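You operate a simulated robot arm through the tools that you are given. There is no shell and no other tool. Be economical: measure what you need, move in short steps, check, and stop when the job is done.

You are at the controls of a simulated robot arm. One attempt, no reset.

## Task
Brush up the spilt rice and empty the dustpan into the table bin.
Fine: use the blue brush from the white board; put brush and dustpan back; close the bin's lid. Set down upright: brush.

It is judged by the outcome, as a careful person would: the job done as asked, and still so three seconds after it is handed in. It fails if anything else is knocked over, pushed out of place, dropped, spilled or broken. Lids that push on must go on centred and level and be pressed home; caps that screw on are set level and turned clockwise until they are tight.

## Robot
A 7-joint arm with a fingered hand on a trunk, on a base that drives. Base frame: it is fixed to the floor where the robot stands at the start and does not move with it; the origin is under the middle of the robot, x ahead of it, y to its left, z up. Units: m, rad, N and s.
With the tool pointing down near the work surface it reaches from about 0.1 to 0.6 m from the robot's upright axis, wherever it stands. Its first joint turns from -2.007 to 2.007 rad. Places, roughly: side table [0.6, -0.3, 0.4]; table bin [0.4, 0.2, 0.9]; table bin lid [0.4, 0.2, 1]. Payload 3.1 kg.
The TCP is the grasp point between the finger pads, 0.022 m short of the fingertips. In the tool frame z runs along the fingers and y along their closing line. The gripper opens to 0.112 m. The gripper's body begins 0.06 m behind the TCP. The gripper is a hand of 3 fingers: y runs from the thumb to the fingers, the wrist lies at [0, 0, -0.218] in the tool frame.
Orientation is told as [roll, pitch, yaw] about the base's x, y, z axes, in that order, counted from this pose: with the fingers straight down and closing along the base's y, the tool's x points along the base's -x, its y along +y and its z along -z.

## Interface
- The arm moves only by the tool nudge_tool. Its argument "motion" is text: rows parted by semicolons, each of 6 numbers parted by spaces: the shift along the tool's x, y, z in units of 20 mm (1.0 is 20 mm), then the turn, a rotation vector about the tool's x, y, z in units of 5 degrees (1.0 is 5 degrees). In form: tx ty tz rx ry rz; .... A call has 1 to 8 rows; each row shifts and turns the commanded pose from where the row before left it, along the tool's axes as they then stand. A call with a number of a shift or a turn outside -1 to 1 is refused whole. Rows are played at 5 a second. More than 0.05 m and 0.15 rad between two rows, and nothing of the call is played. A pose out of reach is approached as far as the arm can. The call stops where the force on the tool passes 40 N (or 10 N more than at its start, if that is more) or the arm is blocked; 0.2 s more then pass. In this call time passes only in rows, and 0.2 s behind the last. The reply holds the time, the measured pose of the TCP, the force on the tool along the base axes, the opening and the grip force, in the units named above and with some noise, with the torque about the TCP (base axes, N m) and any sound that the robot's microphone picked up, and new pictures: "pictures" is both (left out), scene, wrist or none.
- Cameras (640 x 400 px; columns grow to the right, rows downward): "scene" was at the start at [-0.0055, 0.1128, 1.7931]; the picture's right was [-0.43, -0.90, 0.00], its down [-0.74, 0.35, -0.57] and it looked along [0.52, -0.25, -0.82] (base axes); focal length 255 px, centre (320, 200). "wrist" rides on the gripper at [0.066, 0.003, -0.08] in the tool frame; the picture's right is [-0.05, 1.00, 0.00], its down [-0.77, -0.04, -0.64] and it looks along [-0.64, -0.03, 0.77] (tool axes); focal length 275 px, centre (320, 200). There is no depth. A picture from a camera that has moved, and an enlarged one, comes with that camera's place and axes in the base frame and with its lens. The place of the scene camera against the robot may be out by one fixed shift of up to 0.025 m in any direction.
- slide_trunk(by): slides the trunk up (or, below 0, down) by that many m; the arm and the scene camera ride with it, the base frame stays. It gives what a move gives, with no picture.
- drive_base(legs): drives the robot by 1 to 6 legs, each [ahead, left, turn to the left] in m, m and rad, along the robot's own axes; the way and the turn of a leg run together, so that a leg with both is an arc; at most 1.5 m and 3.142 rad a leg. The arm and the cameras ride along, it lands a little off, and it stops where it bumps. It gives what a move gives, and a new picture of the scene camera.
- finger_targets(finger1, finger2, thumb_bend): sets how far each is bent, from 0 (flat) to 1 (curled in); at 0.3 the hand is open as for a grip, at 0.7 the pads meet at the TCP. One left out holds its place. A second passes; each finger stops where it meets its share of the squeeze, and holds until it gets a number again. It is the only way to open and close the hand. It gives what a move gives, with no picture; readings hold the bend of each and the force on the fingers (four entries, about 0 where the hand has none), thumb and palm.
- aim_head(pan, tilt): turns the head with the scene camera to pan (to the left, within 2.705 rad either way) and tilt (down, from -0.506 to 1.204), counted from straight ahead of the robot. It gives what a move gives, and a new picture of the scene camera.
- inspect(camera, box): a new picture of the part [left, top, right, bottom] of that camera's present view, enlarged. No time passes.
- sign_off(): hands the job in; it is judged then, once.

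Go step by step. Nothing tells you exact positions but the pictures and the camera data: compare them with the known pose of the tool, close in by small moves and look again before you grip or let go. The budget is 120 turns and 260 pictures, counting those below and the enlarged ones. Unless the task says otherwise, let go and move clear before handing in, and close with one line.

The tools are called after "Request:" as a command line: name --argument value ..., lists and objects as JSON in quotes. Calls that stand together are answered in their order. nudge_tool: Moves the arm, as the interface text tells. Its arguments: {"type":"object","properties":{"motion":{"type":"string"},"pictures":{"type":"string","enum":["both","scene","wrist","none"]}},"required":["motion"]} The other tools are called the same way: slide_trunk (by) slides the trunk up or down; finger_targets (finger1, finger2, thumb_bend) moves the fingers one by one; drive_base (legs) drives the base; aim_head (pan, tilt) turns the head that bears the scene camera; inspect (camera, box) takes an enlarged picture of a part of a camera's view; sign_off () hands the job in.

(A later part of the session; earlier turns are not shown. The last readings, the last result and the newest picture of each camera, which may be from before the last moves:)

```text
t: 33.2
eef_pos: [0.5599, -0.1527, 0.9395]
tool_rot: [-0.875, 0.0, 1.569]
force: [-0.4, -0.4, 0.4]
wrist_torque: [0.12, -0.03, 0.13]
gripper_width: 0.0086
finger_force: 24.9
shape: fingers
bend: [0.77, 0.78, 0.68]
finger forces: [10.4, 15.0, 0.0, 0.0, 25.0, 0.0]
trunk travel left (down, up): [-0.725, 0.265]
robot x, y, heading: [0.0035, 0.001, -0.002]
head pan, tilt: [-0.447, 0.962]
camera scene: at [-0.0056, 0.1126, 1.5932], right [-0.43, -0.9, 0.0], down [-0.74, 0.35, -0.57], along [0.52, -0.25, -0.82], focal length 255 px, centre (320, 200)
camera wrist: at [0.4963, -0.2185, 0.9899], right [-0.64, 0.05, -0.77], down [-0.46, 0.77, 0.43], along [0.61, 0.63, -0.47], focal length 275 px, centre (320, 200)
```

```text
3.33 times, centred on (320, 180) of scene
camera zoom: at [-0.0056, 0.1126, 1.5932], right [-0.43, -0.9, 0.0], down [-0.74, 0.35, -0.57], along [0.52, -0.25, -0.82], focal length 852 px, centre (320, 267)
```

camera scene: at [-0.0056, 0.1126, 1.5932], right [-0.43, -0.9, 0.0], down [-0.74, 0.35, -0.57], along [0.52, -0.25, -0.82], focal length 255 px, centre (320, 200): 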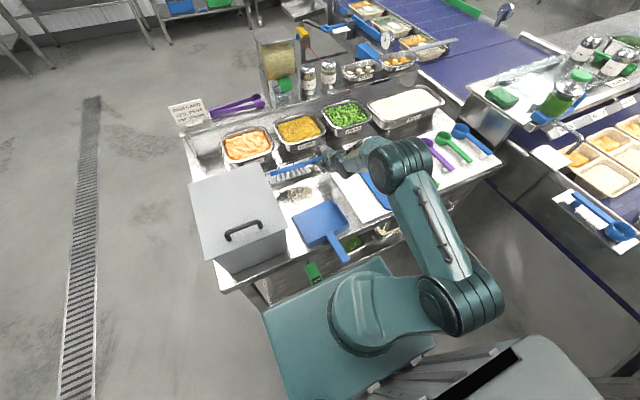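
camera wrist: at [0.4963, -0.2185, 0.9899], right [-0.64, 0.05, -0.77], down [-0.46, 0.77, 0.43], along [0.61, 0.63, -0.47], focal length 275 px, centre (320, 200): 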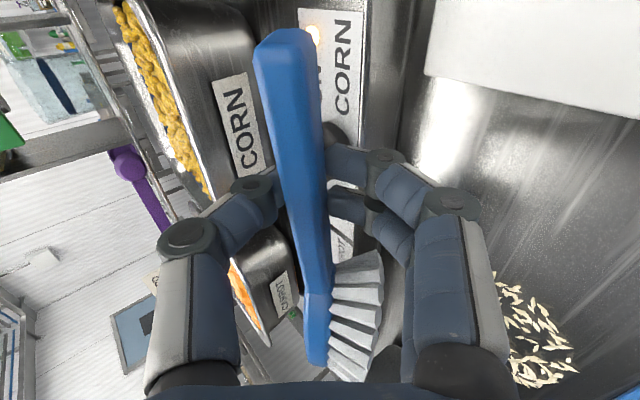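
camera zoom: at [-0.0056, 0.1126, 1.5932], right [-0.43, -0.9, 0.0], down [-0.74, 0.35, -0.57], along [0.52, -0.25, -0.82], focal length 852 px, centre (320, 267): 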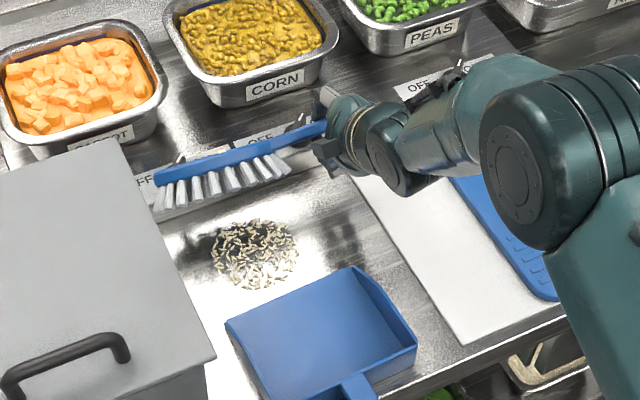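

A slight torque suggests the brush back is near the knob panel. I'll lift, draw back 1.5 cm and steepen the brush so the bristles land behind the rice without touching knobs.

Request:
nudge_tool --motion "0 -0.766 -0.643 0 0 0;0 -0.383 -0.32 0 0 0;0 0.48 -0.574 0 0 0;0 0 0 1 0 0;0 0 0 1 0 0;0 0 0 1 0 0"

Request:
inspect --camera "scene" --box '[240, 120, 400, 240]'

```text
t: 34.6
eef_pos: [0.5539, -0.175, 0.9754]
tool_rot: [-1.135, -0.012, 1.577]
force: [-0.8, -0.2, -0.8]
wrist_torque: [-0.07, 0.05, 0.05]
gripper_width: 0.0081
finger_force: 25.9
shape: fingers
bend: [0.77, 0.77, 0.68]
finger forces: [12.0, 14.4, 0.1, 0.0, 25.5, 0.1]
out of reach, approached as far as the arm can: row 5, 6
trunk travel left (down, up): [-0.725, 0.265]
robot x, y, heading: [0.0017, 0.0018, 0.006]
head pan, tilt: [-0.447, 0.962]
camera scene: at [-0.0051, 0.1122, 1.5932], right [-0.43, -0.9, 0.0], down [-0.74, 0.36, -0.57], along [0.52, -0.25, -0.82], focal length 255 px, centre (320, 200)
camera wrist: at [0.4809, -0.2414, 1.0054], right [-0.42, 0.05, -0.9], down [-0.57, 0.76, 0.31], along [0.71, 0.64, -0.29], focal length 275 px, centre (320, 200)
```

scene: 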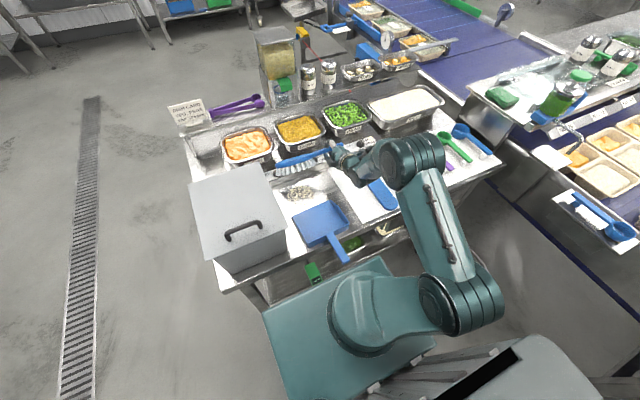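
wrist: 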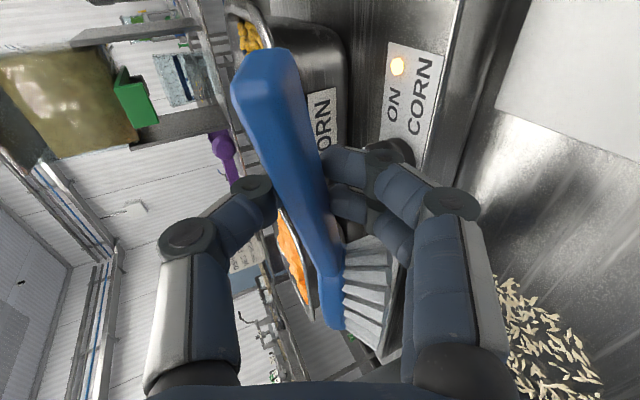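

```text
3.33 times, centred on (320, 180) of scene
camera zoom: at [-0.0051, 0.1122, 1.5932], right [-0.43, -0.9, 0.0], down [-0.74, 0.36, -0.57], along [0.52, -0.25, -0.82], focal length 852 px, centre (320, 267)
```

zoom: 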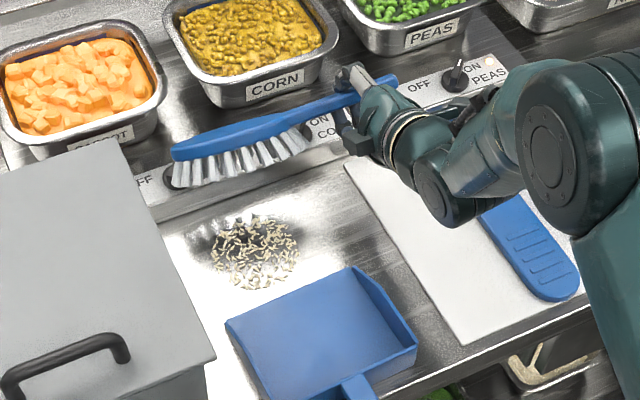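

The steeper pose hits a joint limit here. I'll raise the trunk slightly and shift the base right so the arm points straight ahead at the work.

Request:
slide_trunk --by 0.05

Request:
drive_base --legs '[[0, -0.15, 0]]'

```text
t: 35.5
eef_pos: [0.5531, -0.1726, 1.0238]
tool_rot: [-1.134, -0.012, 1.58]
force: [-0.2, 0.2, -0.7]
wrist_torque: [-0.09, 0.03, 0.01]
gripper_width: 0.0082
finger_force: 25.9
shape: fingers
bend: [0.77, 0.76, 0.68]
finger forces: [13.5, 12.6, 0.0, 0.0, 25.3, 0.0]
trunk travel left (down, up): [-0.775, 0.215]
robot x, y, heading: [-0.0003, 0.0039, -0.0]
head pan, tilt: [-0.447, 0.962]
```

```text
t: 36.9
eef_pos: [0.5544, -0.3261, 1.0244]
tool_rot: [-1.132, -0.011, 1.574]
force: [0.2, 0.0, -1.9]
wrist_torque: [-0.11, 0.04, 0.01]
gripper_width: 0.008
finger_force: 26.0
shape: fingers
bend: [0.77, 0.76, 0.68]
finger forces: [13.5, 12.7, 0.0, 0.0, 25.3, 0.0]
trunk travel left (down, up): [-0.775, 0.215]
robot x, y, heading: [0.0012, -0.1524, -0.003]
head pan, tilt: [-0.447, 0.962]
camera scene: at [-0.0051, -0.0375, 1.6432], right [-0.44, -0.9, 0.0], down [-0.74, 0.36, -0.57], along [0.51, -0.25, -0.82], focal length 255 px, centre (320, 200)
```

scene: 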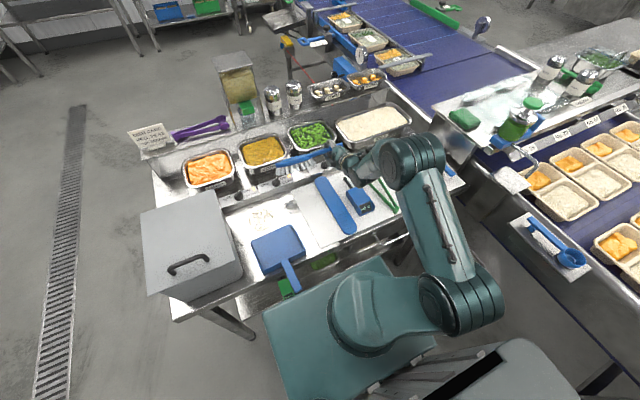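

The base is now 0.15 m to the right. I'll bring the brush back over the rice.

Request:
nudge_tool --motion "-1 0 0 0 0 0;-1 0 0 0 0 0;-1 0 0 0 0 0;-1 0 0 0 0 0;-1 0 0 0 0 0;-1 0 0 0 0 0;-1 0 0 0 0 0;-1 0 0 0 0 0"

Request:
inspect --camera "scene" --box '[190, 130, 350, 250]'

```text
t: 38.7
eef_pos: [0.5512, -0.3043, 1.0371]
tool_rot: [-1.129, -0.028, 1.587]
force: [0.2, 0.1, -0.8]
wrist_torque: [-0.12, 0.02, -0.02]
gripper_width: 0.0079
finger_force: 26.0
shape: fingers
bend: [0.77, 0.76, 0.68]
finger forces: [13.5, 12.7, 0.0, 0.0, 25.3, 0.0]
out of reach, approached as far as the arm can: row 1, 2, 3, 4, 5, 6, 7, 8
trunk travel left (down, up): [-0.775, 0.215]
robot x, y, heading: [-0.0021, -0.1505, -0.003]
head pan, tilt: [-0.447, 0.962]
camera scene: at [-0.0051, -0.0364, 1.6431], right [-0.44, -0.9, 0.0], down [-0.74, 0.36, -0.57], along [0.51, -0.25, -0.82], focal length 255 px, centre (320, 200)
camera wrist: at [0.4779, -0.372, 1.0676], right [-0.43, 0.07, -0.9], down [-0.57, 0.75, 0.33], along [0.7, 0.66, -0.29], focal length 275 px, centre (320, 200)
```

scene: 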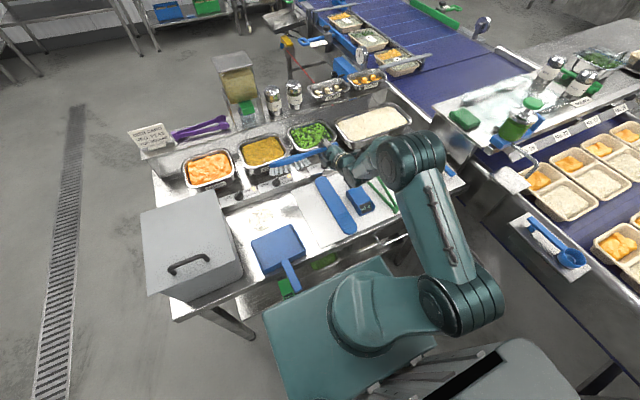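
wrist: 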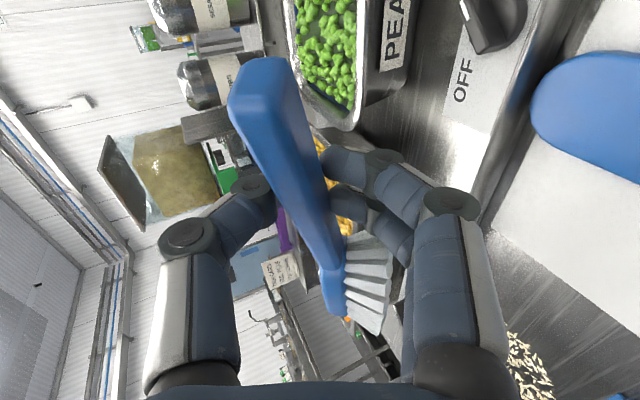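

```text
3.33 times, centred on (270, 190) of scene
camera zoom: at [-0.0051, -0.0364, 1.6431], right [-0.44, -0.9, 0.0], down [-0.74, 0.36, -0.57], along [0.51, -0.25, -0.82], focal length 852 px, centre (487, 233)
```

zoom: 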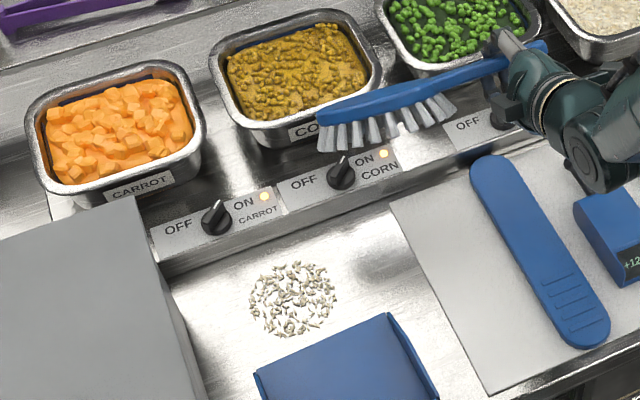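

The limit works the other way, so I'll undo that move, ease the tilt 5°, and drive the base back left instead, carrying the brush rigidly.

Request:
nudge_tool --motion "1 0 0 0 0 0;1 0 0 0 0 0;1 0 0 0 0 0;1 0 0 0 0 0;1 0 0 0 0 0;1 0 0 0 0 0;1 0 0 0 0 0;1 0 0 -1 0 0" --pictures "none"

Request:
drive_base --legs '[[0, 0.17, 0]]'

```text
t: 40.5
eef_pos: [0.5515, -0.465, 1.0351]
tool_rot: [-1.044, -0.012, 1.576]
force: [-0.3, -1.0, -0.9]
wrist_torque: [-0.08, 0.02, 0.0]
gripper_width: 0.008
finger_force: 25.3
shape: fingers
bend: [0.77, 0.76, 0.68]
finger forces: [13.5, 12.4, 0.1, 0.0, 25.1, 0.0]
trunk travel left (down, up): [-0.775, 0.215]
robot x, y, heading: [-0.0015, -0.1513, -0.002]
head pan, tilt: [-0.447, 0.962]
```

```text
t: 41.9
eef_pos: [0.5516, -0.2918, 1.0355]
tool_rot: [-1.046, -0.012, 1.577]
force: [0.6, -0.3, -1.7]
wrist_torque: [-0.09, 0.03, 0.0]
gripper_width: 0.0082
finger_force: 25.2
shape: fingers
bend: [0.77, 0.76, 0.68]
finger forces: [13.5, 12.6, 0.0, 0.1, 25.1, 0.0]
trunk travel left (down, up): [-0.775, 0.215]
robot x, y, heading: [-0.0035, 0.025, -0.002]
head pan, tilt: [-0.447, 0.962]
camera scene: at [-0.0049, 0.1371, 1.6431], right [-0.43, -0.9, 0.0], down [-0.74, 0.36, -0.57], along [0.52, -0.25, -0.82], focal length 255 px, centre (320, 200)
```

scene: 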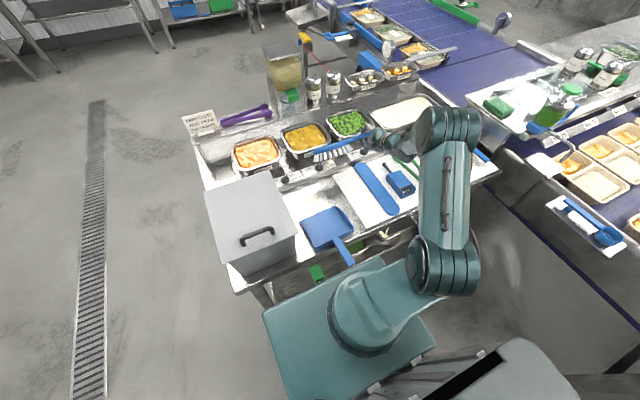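

Now I'll move the arm +y toward the rice line.

Request:
nudge_tool --motion "-1 0 0 0 0 0;-1 0 0 0 0 0;-1 0 0 0 0 0;-1 0 0 0 0 0;-1 0 0 0 0 0;-1 0 0 0 0 0;-0.8 0 0 0 0 0"

Request:
inspect --camera "scene" --box '[240, 120, 400, 240]'

```text
t: 43.5
eef_pos: [0.551, -0.1535, 1.0371]
tool_rot: [-1.047, -0.01, 1.578]
force: [-0.4, 0.5, -1.2]
wrist_torque: [-0.08, 0.05, -0.03]
gripper_width: 0.008
finger_force: 25.9
shape: fingers
bend: [0.78, 0.76, 0.68]
finger forces: [13.3, 12.5, 0.0, 0.1, 25.0, 0.0]
trunk travel left (down, up): [-0.775, 0.215]
robot x, y, heading: [0.0062, 0.0245, 0.0]
head pan, tilt: [-0.447, 0.962]
camera scene: at [-0.0072, 0.1369, 1.6431], right [-0.43, -0.9, 0.0], down [-0.74, 0.36, -0.57], along [0.52, -0.25, -0.82], focal length 255 px, centre (320, 200)
camera wrist: at [0.4793, -0.2203, 1.0756], right [-0.5, 0.05, -0.86], down [-0.54, 0.76, 0.36], along [0.68, 0.64, -0.35], focal length 275 px, centre (320, 200)
```

scene: 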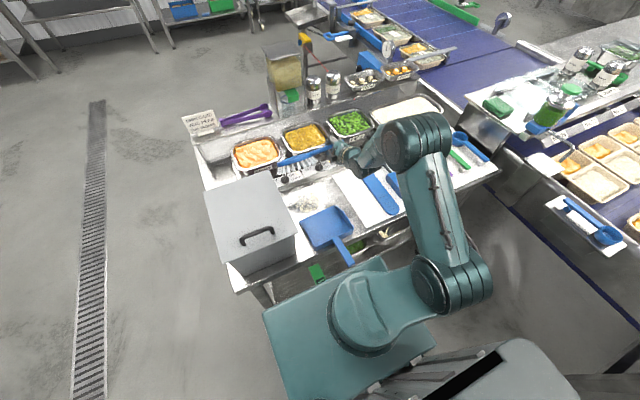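
wrist: 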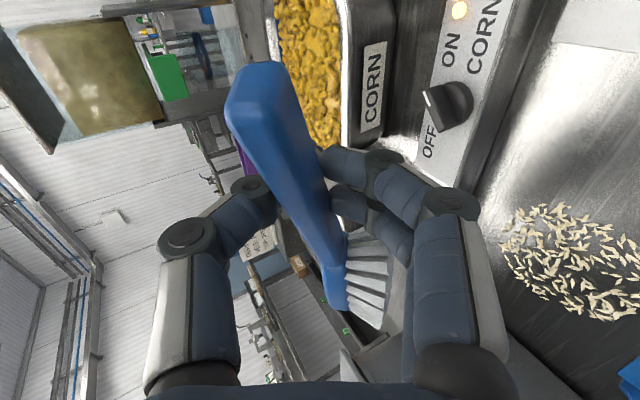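

```text
3.33 times, centred on (320, 180) of scene
camera zoom: at [-0.0072, 0.1369, 1.6431], right [-0.43, -0.9, 0.0], down [-0.74, 0.36, -0.57], along [0.52, -0.25, -0.82], focal length 852 px, centre (320, 267)
```

zoom: 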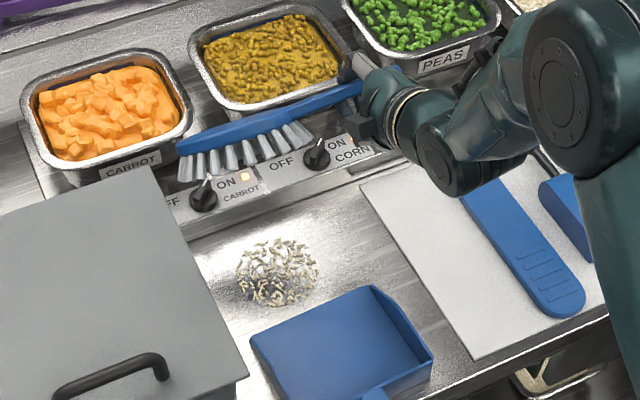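

Good position over the rice line. Descending in steps, watching the torque.

Request:
nudge_tool --motion "0 0.15 -0.26 0 0 0;0 0.866 0.5 0 0 0;0 0.866 0.5 0 0 0;0 0.866 0.5 0 0 0;0 0.866 0.5 0 0 0;0 0.433 0.25 0 0 0" --pictures "none"

Request:
inspect --camera "scene" --box '[270, 120, 370, 200]'

Request:
inspect --camera "wrist" --box '[0, 0, 640, 400]'

```text
t: 44.9
eef_pos: [0.5452, -0.1543, 0.9487]
tool_rot: [-1.045, -0.017, 1.582]
force: [-0.7, -0.2, -0.5]
wrist_torque: [0.04, -0.04, 0.09]
gripper_width: 0.008
finger_force: 24.6
shape: fingers
bend: [0.77, 0.77, 0.68]
finger forces: [11.3, 13.9, 0.0, 0.1, 24.7, 0.0]
trunk travel left (down, up): [-0.775, 0.215]
robot x, y, heading: [0.0032, 0.0222, -0.003]
head pan, tilt: [-0.447, 0.962]
```

```text
5.00 times, centred on (320, 160) of scene
camera zoom: at [-0.0055, 0.1363, 1.6432], right [-0.43, -0.9, 0.0], down [-0.74, 0.36, -0.57], along [0.52, -0.25, -0.82], focal length 1277 px, centre (320, 400)
```

zoom: 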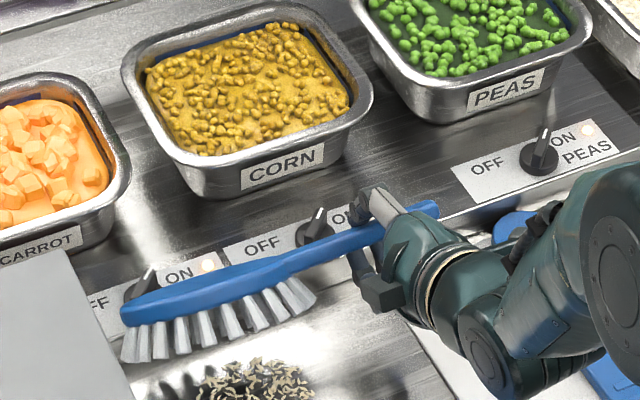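

```text
1.00 times, centred on (320, 200) of wrist (not enlarged: the box is as wide or as high as the picture)
camera zoom: at [0.474, -0.2215, 0.9848], right [-0.5, 0.06, -0.86], down [-0.54, 0.76, 0.36], along [0.68, 0.65, -0.35], focal length 275 px, centre (320, 200)
```

zoom: 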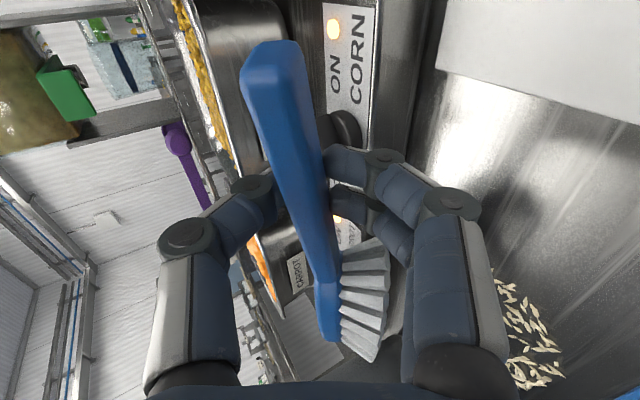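

The brush droops about 11° in the hand, so its tip leans toward the knob. I'll lift slightly and rotate about the closing axis to level it.

Request:
nudge_tool --motion "0 -0.866 -0.5 0 0 0;0 -0.433 -0.25 0 -0.75 0;0 0 0 0 -0.75 0;0 0 0 0 -0.75 0" --pictures "none"

Request:
inspect --camera "scene" --box '[270, 120, 370, 200]'

Request:
inspect --camera "wrist" --box '[0, 0, 640, 400]'

```text
t: 45.9
eef_pos: [0.5453, -0.1538, 0.9777]
tool_rot: [-1.056, -0.113, 1.749]
force: [0.4, -0.7, -1.8]
wrist_torque: [-0.12, 0.02, 0.02]
gripper_width: 0.0077
finger_force: 25.1
shape: fingers
bend: [0.77, 0.76, 0.68]
finger forces: [13.3, 12.2, 0.0, 0.0, 24.8, 0.0]
trunk travel left (down, up): [-0.775, 0.215]
robot x, y, heading: [0.0012, 0.0242, -0.0]
head pan, tilt: [-0.447, 0.962]
```

```text
5.00 times, centred on (320, 160) of scene
camera zoom: at [-0.0046, 0.1356, 1.6432], right [-0.43, -0.9, 0.0], down [-0.74, 0.36, -0.57], along [0.52, -0.25, -0.82], focal length 1277 px, centre (320, 400)
```

zoom: 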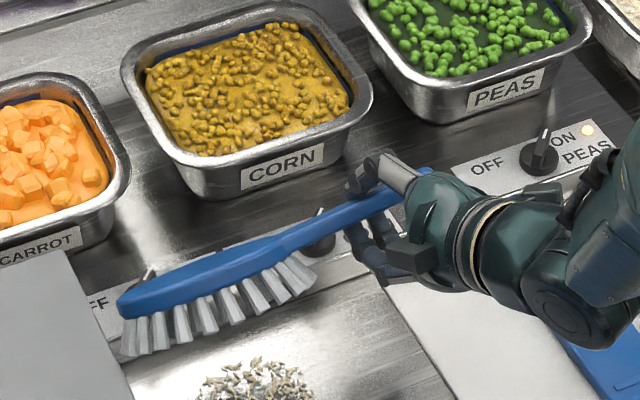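

```text
1.00 times, centred on (320, 200) of wrist (not enlarged: the box is as wide or as high as the picture)
camera zoom: at [0.4867, -0.2346, 1.0072], right [-0.51, 0.05, -0.86], down [-0.66, 0.62, 0.43], along [0.56, 0.78, -0.28], focal length 275 px, centre (320, 200)
```

zoom: 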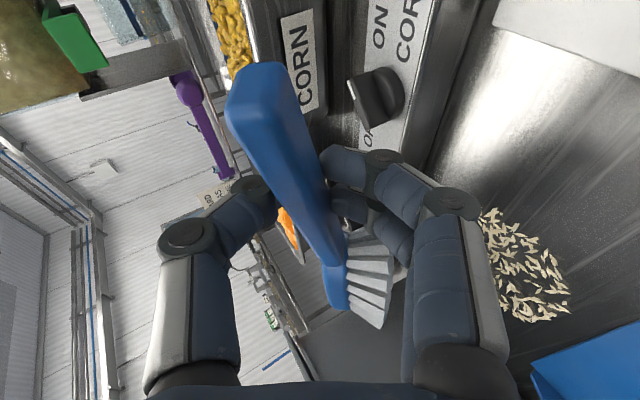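

The brush is now level along y. Descending again toward the table behind the rice.

Request:
nudge_tool --motion "0.0975 0.866 0.49 0 0 0;0.0975 0.866 0.49 0 0 0;0.0487 0.433 0.245 0 0 0" --pictures "none"

Request:
inspect --camera "scene" --box '[270, 130, 370, 210]'

```text
t: 46.7
eef_pos: [0.5454, -0.1537, 0.9286]
tool_rot: [-1.056, -0.11, 1.749]
force: [0.1, 0.5, -1.2]
wrist_torque: [-0.07, 0.02, 0.03]
gripper_width: 0.0078
finger_force: 25.1
shape: fingers
bend: [0.77, 0.76, 0.68]
finger forces: [13.2, 12.2, 0.0, 0.1, 24.8, 0.1]
trunk travel left (down, up): [-0.775, 0.215]
robot x, y, heading: [-0.0013, 0.0244, -0.006]
head pan, tilt: [-0.447, 0.962]
```

```text
5.00 times, centred on (320, 170) of scene
camera zoom: at [-0.0049, 0.1361, 1.6432], right [-0.43, -0.9, 0.0], down [-0.74, 0.36, -0.57], along [0.52, -0.25, -0.82], focal length 1277 px, centre (320, 350)
```

zoom: 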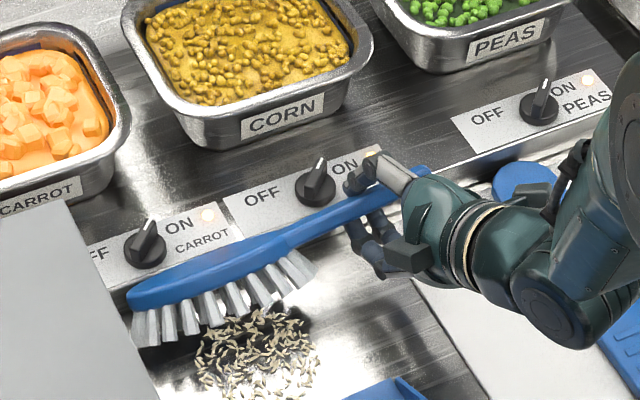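

Clear of the knobs with no contact. I'll shift 1 cm to −y to centre on the rice and go lower.

Request:
nudge_tool --motion "0.49 0 -0.1 0 0 0;0.0585 0.52 0.294 0 0 0;0.02 0.173 0.1 0 0 0" --pictures "none"

Request:
inspect --camera "scene" --box '[270, 140, 370, 220]'

```text
t: 47.5
eef_pos: [0.5456, -0.1643, 0.9117]
tool_rot: [-1.057, -0.111, 1.749]
force: [0.0, 0.7, -0.8]
wrist_torque: [0.08, 0.0, -0.01]
gripper_width: 0.0083
finger_force: 24.6
shape: fingers
bend: [0.77, 0.77, 0.68]
finger forces: [13.5, 11.3, 0.0, 0.0, 24.6, 0.0]
trunk travel left (down, up): [-0.775, 0.215]
robot x, y, heading: [0.0002, 0.0234, -0.004]
head pan, tilt: [-0.447, 0.962]
```

```text
5.00 times, centred on (320, 180) of scene
camera zoom: at [-0.0051, 0.1359, 1.6432], right [-0.43, -0.9, 0.0], down [-0.74, 0.36, -0.57], along [0.52, -0.25, -0.82], focal length 1277 px, centre (320, 300)
```

zoom: 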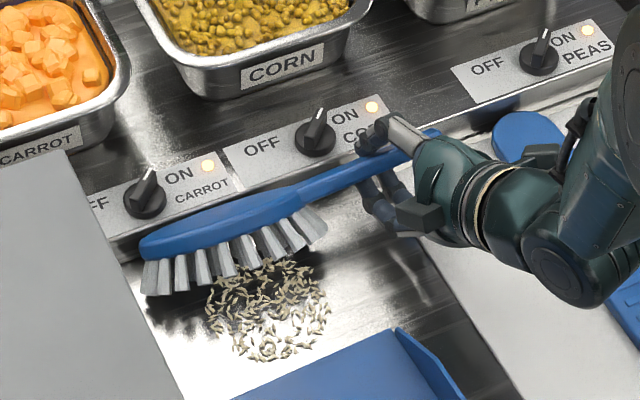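

The bristles now touch the table just behind the rice. First stroke toward the pan, drifting slightly to −y to stay within the pan's walls.

Request:
nudge_tool --motion "-0.02 0.5 -0.88 0 0 0;-0.02 0.5 -0.88 0 0 0;-0.02 0.5 -0.88 0 0 0;-0.02 0.5 -0.88 0 0 0" --pictures "none"

Request:
inspect --camera "scene" --box '[265, 155, 385, 245]'

```text
t: 48.5
eef_pos: [0.4637, -0.1773, 0.9123]
tool_rot: [-1.057, -0.11, 1.748]
force: [0.5, 0.0, -0.4]
wrist_torque: [0.02, -0.02, -0.09]
gripper_width: 0.008
finger_force: 24.5
shape: fingers
bend: [0.77, 0.77, 0.68]
finger forces: [13.5, 11.3, 0.1, 0.1, 24.9, 0.1]
trunk travel left (down, up): [-0.775, 0.215]
robot x, y, heading: [-0.0023, 0.0214, -0.004]
head pan, tilt: [-0.447, 0.962]
```

```text
4.44 times, centred on (325, 200) of scene
camera zoom: at [-0.0066, 0.1361, 1.6432], right [-0.43, -0.9, 0.0], down [-0.74, 0.36, -0.57], along [0.52, -0.25, -0.82], focal length 1135 px, centre (298, 200)
```

zoom: 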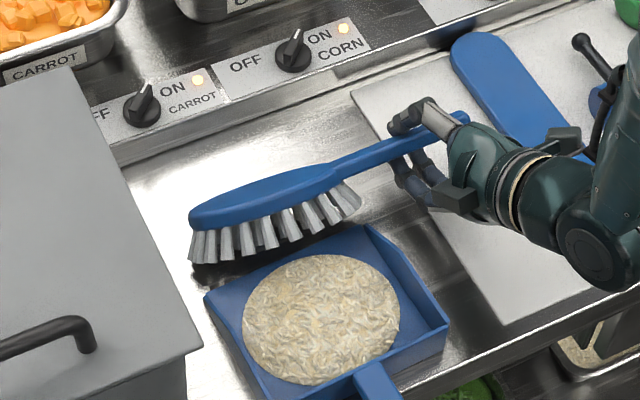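

The rice is now in the dustpan. I'll lift the brush away and check that nothing is left on the table.

Request:
nudge_tool --motion "-0.0975 -0.866 -0.49 0 0 0;-0.0975 -0.866 -0.49 0 0 0;-0.0975 -0.866 -0.49 0 0 0;-0.0975 -0.866 -0.49 0 0 0;0.98 0 -0.195 0 0 0;0.98 0 -0.195 0 0 0;0.98 0 -0.195 0 0 0" --pictures "none"

Request:
inspect --camera "scene" --box '[245, 140, 405, 260]'

```text
t: 50.1
eef_pos: [0.4651, -0.2369, 0.9919]
tool_rot: [-1.055, -0.11, 1.75]
force: [0.0, -0.6, -1.1]
wrist_torque: [-0.14, 0.03, 0.01]
gripper_width: 0.008
finger_force: 25.4
shape: fingers
bend: [0.78, 0.76, 0.68]
finger forces: [12.8, 13.1, 0.0, 0.1, 25.1, 0.1]
trunk travel left (down, up): [-0.775, 0.215]
robot x, y, heading: [0.0008, 0.0225, -0.007]
head pan, tilt: [-0.447, 0.962]
```

```text
3.33 times, centred on (325, 200) of scene
camera zoom: at [-0.0051, 0.1351, 1.6432], right [-0.43, -0.9, 0.0], down [-0.74, 0.36, -0.57], along [0.52, -0.25, -0.82], focal length 852 px, centre (303, 200)
```

zoom: 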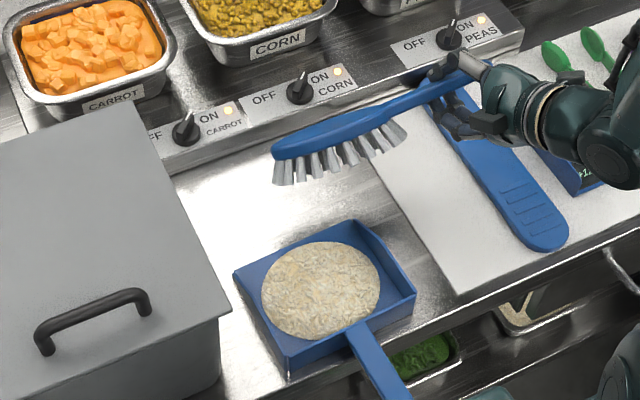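

The table is clean and the rice is all in the pan. Next I'll bring the brush back toward the board, turning it about the vertical so its head points away from me.

Request:
nudge_tool --motion "-0.169 0.5 -0.85 0 0 0;-0.169 0.5 -0.85 0 0 0;-0.169 0.5 -0.85 0 0 0;-0.0975 -0.866 -0.49 0 0 0;-0.0975 -0.866 -0.49 0 0 0;0 0 0 0.11 0.98 0.555;0 0 0 0.11 0.98 0.555;0 0 0 0.11 0.98 0.555" --pictures "none"

Request:
nudge_tool --motion "0 0 0 0.11 0.98 0.555;0 0 0 0.11 0.98 0.555;0 0 0 0.11 0.98 0.555;0 0 0 0.11 0.98 0.555;0 0 0 0.11 0.98 0.555;0 0 0 0.11 0.98 0.555" --pictures "scene"

```text
t: 51.9
eef_pos: [0.4052, -0.2364, 1.0318]
tool_rot: [-1.052, -0.108, 1.45]
force: [-1.5, 0.2, -1.0]
wrist_torque: [-0.05, 0.02, -0.02]
gripper_width: 0.0077
finger_force: 25.1
shape: fingers
bend: [0.78, 0.76, 0.68]
finger forces: [12.9, 12.9, 0.0, 0.0, 24.8, 0.0]
trunk travel left (down, up): [-0.775, 0.215]
robot x, y, heading: [-0.0003, 0.0253, -0.004]
head pan, tilt: [-0.447, 0.962]
```

```text
t: 53.3
eef_pos: [0.407, -0.2381, 1.0311]
tool_rot: [-1.046, -0.104, 0.857]
force: [0.2, 0.3, -1.5]
wrist_torque: [-0.05, 0.06, 0.02]
gripper_width: 0.0077
finger_force: 25.1
shape: fingers
bend: [0.78, 0.76, 0.68]
finger forces: [13.0, 12.5, 0.0, 0.0, 24.7, 0.1]
trunk travel left (down, up): [-0.775, 0.215]
robot x, y, heading: [0.0015, 0.0246, -0.003]
head pan, tilt: [-0.447, 0.962]
camera scene: at [-0.0031, 0.1367, 1.6431], right [-0.43, -0.9, 0.0], down [-0.74, 0.36, -0.57], along [0.51, -0.25, -0.82], focal length 255 px, centre (320, 200)
```

scene: 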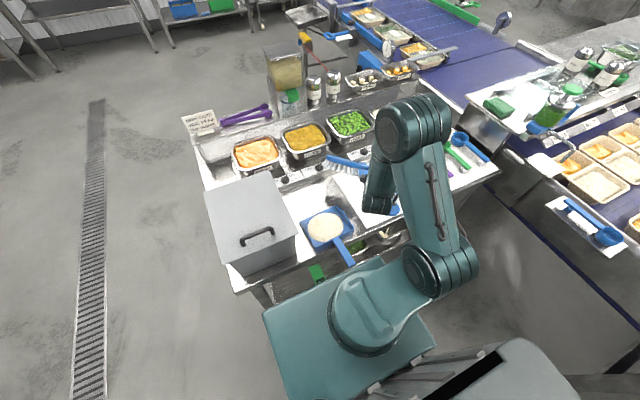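

It turns freely this way. Continuing the turn to align the brush with its old direction.

Request:
nudge_tool --motion "0 0 0 0.11 0.98 0.555;0 0 0 0.11 0.98 0.555;0 0 0 0.11 0.98 0.555;0 0 0 0.11 0.98 0.555;0 0 0 0.11 0.98 0.555;0 0 0 0.11 0.98 0.555;0 0 0 0.11 0.98 0.555" --pictures "both"

Request:
inspect --camera "scene" --box '[270, 130, 430, 250]'

```text
t: 54.9
eef_pos: [0.4071, -0.237, 1.0314]
tool_rot: [-1.042, -0.099, 0.165]
force: [0.2, -0.4, -1.0]
wrist_torque: [0.03, 0.08, 0.01]
gripper_width: 0.0074
finger_force: 25.2
shape: fingers
bend: [0.78, 0.76, 0.68]
finger forces: [12.7, 12.3, 0.0, 0.0, 24.2, 0.0]
trunk travel left (down, up): [-0.775, 0.215]
robot x, y, heading: [0.0026, 0.021, -0.006]
head pan, tilt: [-0.447, 0.962]
camera scene: at [-0.0038, 0.137, 1.6431], right [-0.43, -0.9, 0.0], down [-0.74, 0.36, -0.57], along [0.51, -0.25, -0.82], focal length 255 px, centre (320, 200)
camera wrist: at [0.3259, -0.1779, 1.0622], right [0.05, 0.52, -0.85], down [0.64, 0.64, 0.43], along [0.77, -0.56, -0.3], focal length 275 px, centre (320, 200)
```

scene: 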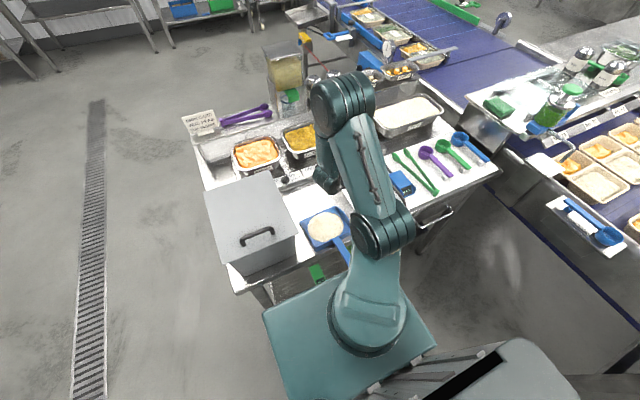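
wrist: 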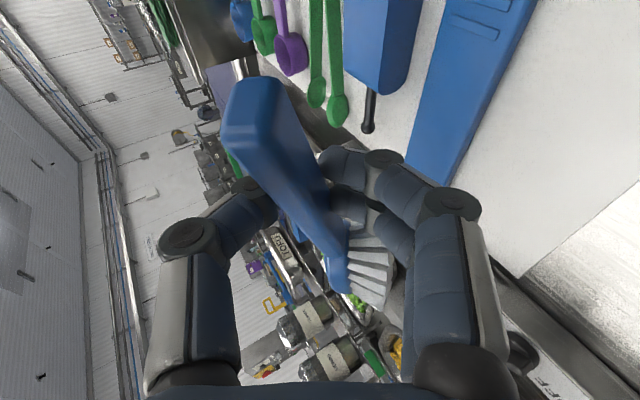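

```text
3.33 times, centred on (350, 190) of scene
camera zoom: at [-0.0038, 0.137, 1.6431], right [-0.43, -0.9, 0.0], down [-0.74, 0.36, -0.57], along [0.51, -0.25, -0.82], focal length 852 px, centre (220, 233)
```

zoom: 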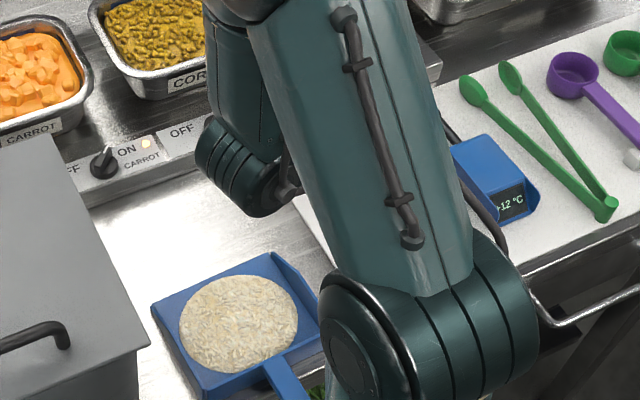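

Orientation reached. I'll tilt a bit more upright, shift over the brush's original spot and lower most of the way.

Request:
nudge_tool --motion "0 0 0 0.817 0 -0.163;0 0 0 0.817 0 -0.163;0 0 0 0.817 0 -0.163;0.54 0 -0.105 0 0 0;0.43 0.18 -0.665 0 0 0;0.0585 0.954 0.294 0 0 0;0.0585 0.954 0.294 0 0 0;0.0585 0.954 0.294 0 0 0"

```text
t: 56.7
eef_pos: [0.3824, -0.2248, 0.9706]
tool_rot: [-1.256, -0.058, 0.185]
force: [0.5, 0.3, -1.6]
wrist_torque: [0.03, 0.11, 0.01]
gripper_width: 0.0077
finger_force: 25.3
shape: fingers
bend: [0.78, 0.76, 0.68]
finger forces: [12.7, 13.1, 0.0, 0.0, 24.6, 0.0]
trunk travel left (down, up): [-0.775, 0.215]
robot x, y, heading: [0.0001, 0.0162, -0.001]
head pan, tilt: [-0.447, 0.962]
camera scene: at [-0.0039, 0.1364, 1.6432], right [-0.43, -0.9, 0.0], down [-0.74, 0.36, -0.57], along [0.51, -0.25, -0.82], focal length 255 px, centre (320, 200)
camera wrist: at [0.302, -0.1604, 0.9888], right [0.04, 0.32, -0.95], down [0.63, 0.72, 0.28], along [0.77, -0.61, -0.17], focal length 275 px, centre (320, 200)
```

scene: 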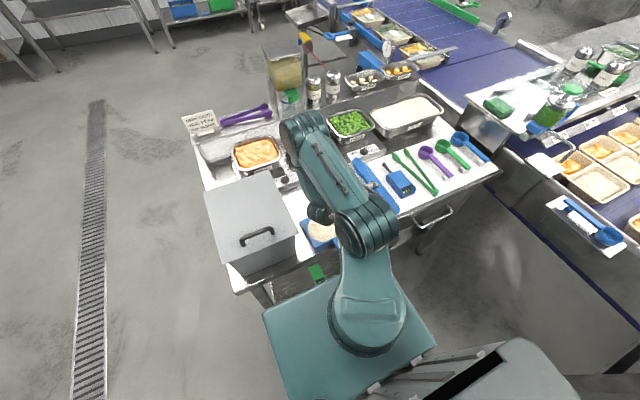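
wrist: 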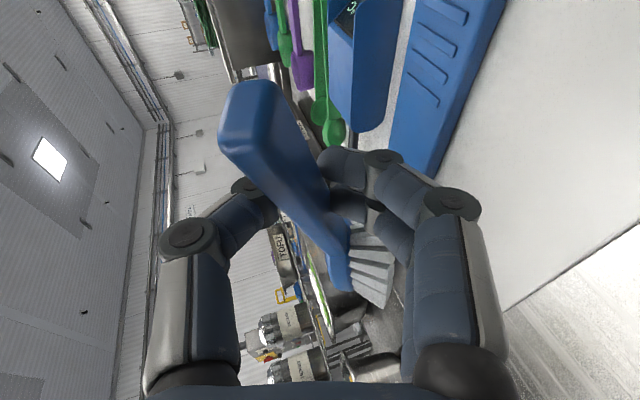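

Descending gently to the board.

Request:
nudge_tool --motion "0.0585 0.954 0.294 0 0 0;0.0351 0.572 0.176 0 0 0;0.0117 0.19 0.0588 0 0 0" --pictures "none"

Request:
inspect --camera "wrist" --box '[0, 0, 640, 400]'

```text
t: 57.5
eef_pos: [0.3825, -0.2235, 0.9341]
tool_rot: [-1.257, -0.058, 0.185]
force: [-0.3, 0.7, 0.1]
wrist_torque: [0.02, 0.04, -0.02]
gripper_width: 0.0077
finger_force: 24.8
shape: fingers
bend: [0.78, 0.76, 0.68]
finger forces: [13.0, 12.2, 0.0, 0.1, 24.3, 0.0]
trunk travel left (down, up): [-0.775, 0.215]
robot x, y, heading: [0.0016, 0.0259, 0.001]
head pan, tilt: [-0.447, 0.962]
```

```text
1.00 times, centred on (320, 200) of wrist (not enlarged: the box is as wide or as high as the picture)
camera zoom: at [0.3021, -0.16, 0.9531], right [0.05, 0.32, -0.95], down [0.63, 0.72, 0.28], along [0.77, -0.61, -0.17], focal length 275 px, centre (320, 200)
```

zoom: 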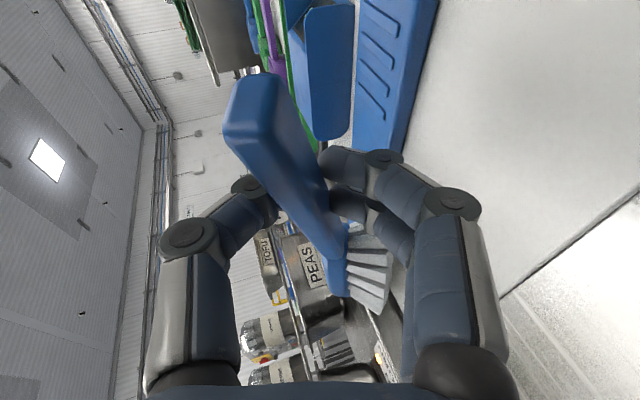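

Contact is starting. A few millimetres more to seat the bristles.

Request:
nudge_tool --motion "0.0117 0.19 0.0588 0 0 0;0.0117 0.19 0.0588 0 0 0" --pictures "none"

```text
t: 58.1
eef_pos: [0.3828, -0.2239, 0.9261]
tool_rot: [-1.26, -0.061, 0.184]
force: [-1.0, 0.3, -0.1]
wrist_torque: [-0.04, -0.03, -0.01]
gripper_width: 0.0078
finger_force: 24.5
shape: fingers
bend: [0.77, 0.76, 0.68]
finger forces: [13.5, 10.9, 0.1, 0.0, 24.2, 0.0]
trunk travel left (down, up): [-0.775, 0.215]
robot x, y, heading: [-0.0003, 0.022, -0.003]
head pan, tilt: [-0.447, 0.962]
```

Brush is resting on its bristles. I'll open just slightly and look.

Request:
finger_targets --finger1 0.66 --finger2 0.66 --thumb_bend 0.56

Request:
inspect --camera "wrist" --box '[0, 0, 640, 400]'

```text
t: 59.1
eef_pos: [0.3834, -0.2242, 0.9262]
tool_rot: [-1.257, -0.06, 0.183]
force: [0.1, -0.1, -0.3]
wrist_torque: [-0.02, 0.0, -0.02]
gripper_width: 0.0242
finger_force: 0.6
shape: fingers
bend: [0.66, 0.65, 0.56]
finger forces: [0.1, 0.5, 0.0, 0.0, 0.0, 0.0]
trunk travel left (down, up): [-0.775, 0.215]
robot x, y, heading: [-0.0028, 0.0225, -0.006]
head pan, tilt: [-0.447, 0.962]
```

```text
1.00 times, centred on (320, 200) of wrist (not enlarged: the box is as wide or as high as the picture)
camera zoom: at [0.3028, -0.1594, 0.9449], right [0.04, 0.32, -0.95], down [0.63, 0.72, 0.28], along [0.77, -0.61, -0.17], focal length 275 px, centre (320, 200)
```

zoom: 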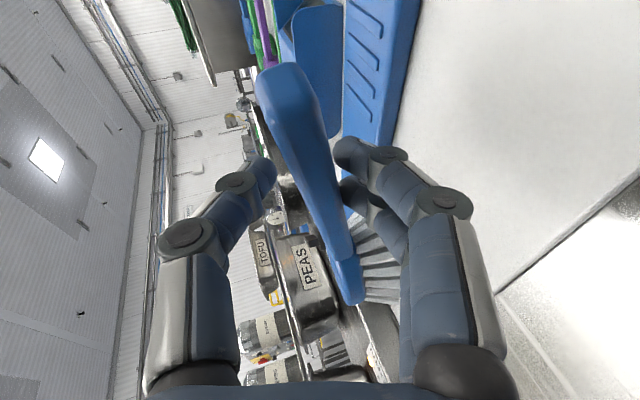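

The handle still rests lightly on the lower fingers. I'll lower 6 mm so it stands on its bristles alone.

Request:
nudge_tool --motion "0.0176 0.286 0.088 0 0 0" --pictures "none"

Request:
inspect --camera "wrist" --box '[0, 0, 640, 400]'

```text
t: 59.5
eef_pos: [0.3843, -0.2239, 0.919]
tool_rot: [-1.257, -0.06, 0.184]
force: [0.5, 0.1, -0.8]
wrist_torque: [0.01, 0.04, 0.0]
gripper_width: 0.0244
finger_force: 0.5
shape: fingers
bend: [0.66, 0.65, 0.56]
finger forces: [0.1, 0.6, 0.0, 0.1, 0.1, 0.0]
trunk travel left (down, up): [-0.775, 0.215]
robot x, y, heading: [0.001, 0.0219, -0.004]
head pan, tilt: [-0.447, 0.962]
```

```text
1.00 times, centred on (320, 200) of wrist (not enlarged: the box is as wide or as high as the picture)
camera zoom: at [0.3035, -0.1597, 0.9388], right [0.04, 0.32, -0.95], down [0.63, 0.72, 0.28], along [0.77, -0.61, -0.17], focal length 275 px, centre (320, 200)
```

zoom: 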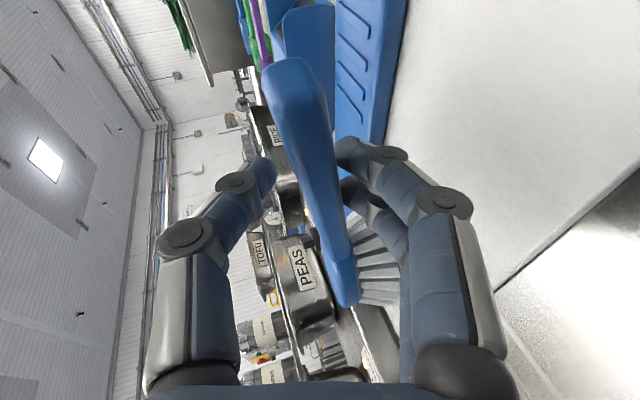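

Still a light touch; lowering another 6 mm.

Request:
nudge_tool --motion "0.0176 0.286 0.088 0 0 0" --pictures "none"

Request:
inspect --camera "wrist" --box '[160, 50, 480, 350]'

```text
t: 59.9
eef_pos: [0.3844, -0.2251, 0.9153]
tool_rot: [-1.257, -0.058, 0.184]
force: [1.0, 0.2, -0.4]
wrist_torque: [-0.03, 0.02, 0.03]
gripper_width: 0.0246
finger_force: 0.1
shape: fingers
bend: [0.66, 0.65, 0.56]
finger forces: [0.0, 0.5, 0.0, 0.0, 0.0, 0.0]
trunk travel left (down, up): [-0.775, 0.215]
robot x, y, heading: [-0.0008, 0.0205, -0.006]
head pan, tilt: [-0.447, 0.962]
```

```text
1.33 times, centred on (320, 200) of wrist
camera zoom: at [0.3036, -0.1598, 0.9333], right [0.04, 0.32, -0.95], down [0.63, 0.72, 0.28], along [0.77, -0.61, -0.17], focal length 367 px, centre (320, 200)
```

zoom: 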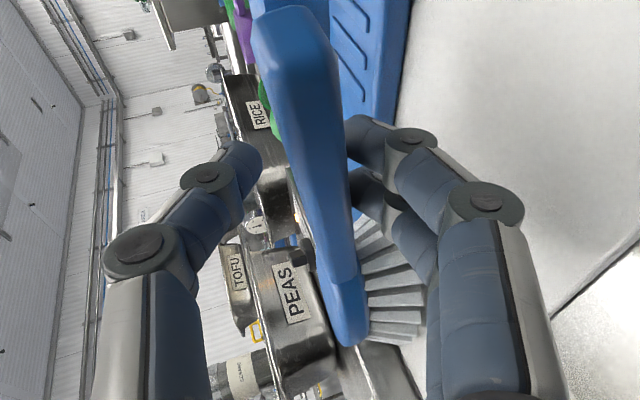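

The brush is levelling as I lower. A bit further.

Request:
nudge_tool --motion "0.0176 0.286 0.088 0 0 0" --pictures "none"

Request:
inspect --camera "wrist" --box '[160, 50, 480, 350]'

```text
t: 60.3
eef_pos: [0.3826, -0.2244, 0.9085]
tool_rot: [-1.258, -0.058, 0.181]
force: [-0.6, -0.7, -0.6]
wrist_torque: [0.02, -0.01, 0.02]
gripper_width: 0.0244
finger_force: 0.6
shape: fingers
bend: [0.66, 0.65, 0.56]
finger forces: [0.1, 0.5, 0.0, 0.0, 0.0, 0.1]
trunk travel left (down, up): [-0.775, 0.215]
robot x, y, heading: [-0.0031, 0.0249, -0.002]
head pan, tilt: [-0.447, 0.962]
```

```text
1.33 times, centred on (320, 200) of wrist
camera zoom: at [0.3033, -0.1597, 0.9275], right [0.04, 0.32, -0.95], down [0.63, 0.72, 0.28], along [0.77, -0.61, -0.17], focal length 367 px, centre (320, 200)
```

zoom: 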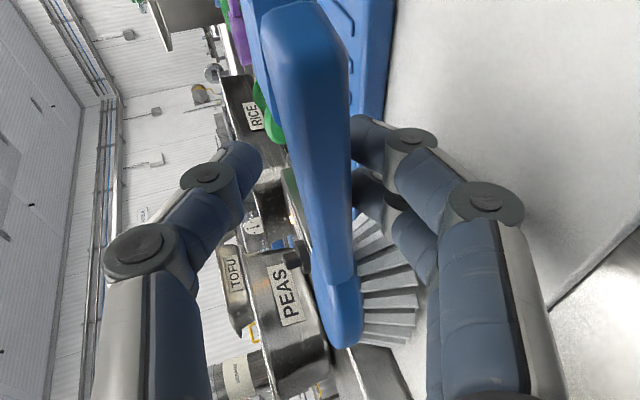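

Nearly at the brush's natural resting height; a little lower.

Request:
nudge_tool --motion "0.0146 0.238 0.0735 0 0 0" --pictures "none"

Request:
inspect --camera "wrist" --box '[160, 50, 480, 350]'

```text
t: 60.7
eef_pos: [0.3839, -0.2251, 0.9038]
tool_rot: [-1.257, -0.058, 0.185]
force: [-0.2, 0.2, 2.0]
wrist_torque: [0.18, 0.04, -0.01]
gripper_width: 0.0248
finger_force: 1.7
shape: fingers
bend: [0.66, 0.65, 0.56]
finger forces: [0.1, 0.4, 0.0, 0.0, 0.0, 2.2]
trunk travel left (down, up): [-0.775, 0.215]
robot x, y, heading: [0.0007, 0.0244, -0.002]
head pan, tilt: [-0.447, 0.962]
```

```text
1.33 times, centred on (320, 200) of wrist
camera zoom: at [0.3031, -0.1601, 0.9228], right [0.05, 0.32, -0.95], down [0.63, 0.72, 0.28], along [0.77, -0.61, -0.17], focal length 367 px, centre (320, 200)
```

zoom: 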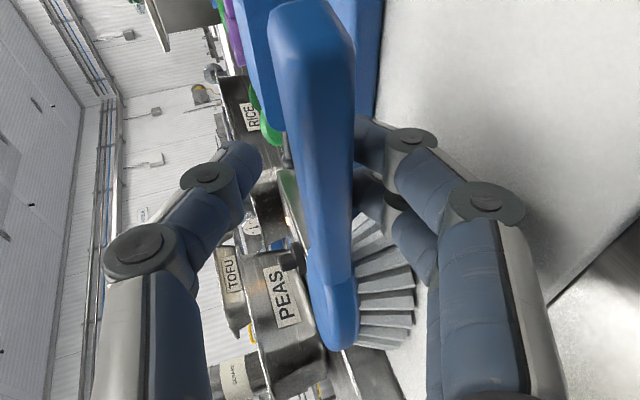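

The palm just touches something below, so I'll raise 2 mm and instead open the lower fingers further.

Request:
nudge_tool --motion "-0.006 -0.1 -0.03 0 0 0" --pictures "none"

Request:
finger_targets --finger1 0.6 --finger2 0.6 --thumb_bend 0.5

Request:
inspect --camera "wrist" --box '[160, 50, 480, 350]'

```text
t: 61.1
eef_pos: [0.3847, -0.2249, 0.9058]
tool_rot: [-1.256, -0.058, 0.184]
force: [-0.3, 0.1, -0.6]
wrist_torque: [-0.01, 0.01, 0.0]
gripper_width: 0.0244
finger_force: 0.1
shape: fingers
bend: [0.66, 0.65, 0.56]
finger forces: [0.0, 0.6, 0.1, 0.0, 0.1, 0.1]
trunk travel left (down, up): [-0.775, 0.215]
robot x, y, heading: [-0.0008, 0.023, -0.002]
head pan, tilt: [-0.447, 0.962]
```

```text
t: 62.1
eef_pos: [0.3842, -0.2241, 0.9066]
tool_rot: [-1.257, -0.06, 0.183]
force: [0.4, -0.3, 0.0]
wrist_torque: [-0.02, -0.03, 0.01]
gripper_width: 0.0402
finger_force: 0.1
shape: fingers
bend: [0.6, 0.6, 0.5]
finger forces: [0.0, 0.1, 0.0, 0.0, 0.0, 0.0]
trunk travel left (down, up): [-0.775, 0.215]
robot x, y, heading: [-0.0034, 0.0209, 0.001]
head pan, tilt: [-0.447, 0.962]
```

```text
1.33 times, centred on (320, 200) of wrist
camera zoom: at [0.3032, -0.1601, 0.9248], right [0.04, 0.32, -0.95], down [0.63, 0.72, 0.28], along [0.77, -0.61, -0.17], focal length 367 px, centre (320, 200)
```

zoom: 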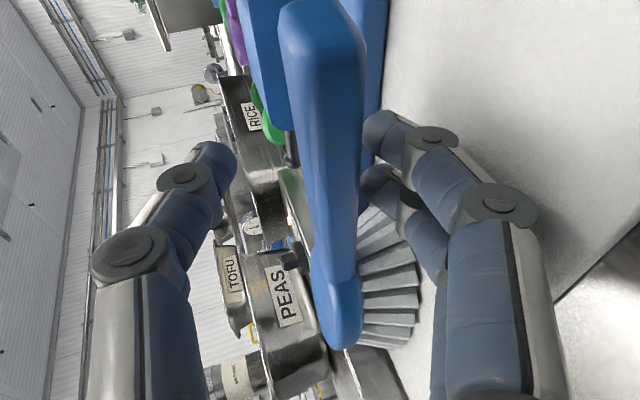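

The fingers are unloaded and the brush stands free. Withdrawing horizontally toward +y.

Request:
nudge_tool --motion "-0.093 0.15 -0.468 0 0 0;-0.093 0.15 -0.468 0 0 0;-0.186 0.3 -0.936 0 0 0;-0.186 0.3 -0.936 0 0 0" --pictures "none"

Request:
inspect --camera "wrist" --box '[0, 0, 640, 400]'

```text
t: 63.1
eef_pos: [0.3805, -0.1839, 0.9049]
tool_rot: [-1.244, -0.06, 0.166]
force: [1.2, -3.7, 13.8]
wrist_torque: [0.98, 0.11, -0.12]
gripper_width: 0.041
finger_force: 7.1
shape: fingers
bend: [0.6, 0.6, 0.5]
finger forces: [3.4, 8.1, 0.1, 0.1, 0.0, 2.9]
trunk travel left (down, up): [-0.775, 0.215]
robot x, y, heading: [-0.0012, 0.0217, -0.006]
head pan, tilt: [-0.447, 0.962]
```

```text
1.00 times, centred on (320, 200) of wrist (not enlarged: the box is as wide or as high as the picture)
camera zoom: at [0.3007, -0.1182, 0.9244], right [0.05, 0.33, -0.94], down [0.65, 0.71, 0.29], along [0.76, -0.62, -0.18], focal length 275 px, centre (320, 200)
```

zoom: 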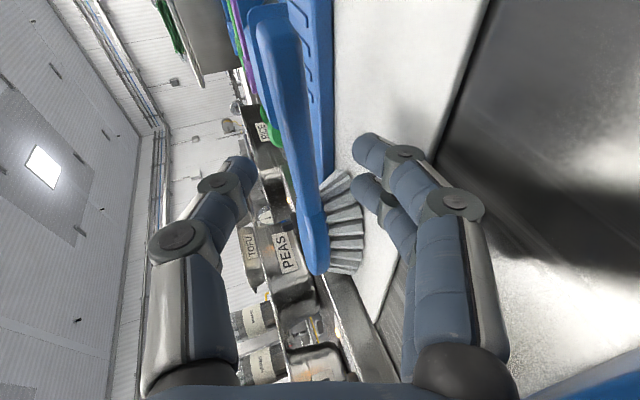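

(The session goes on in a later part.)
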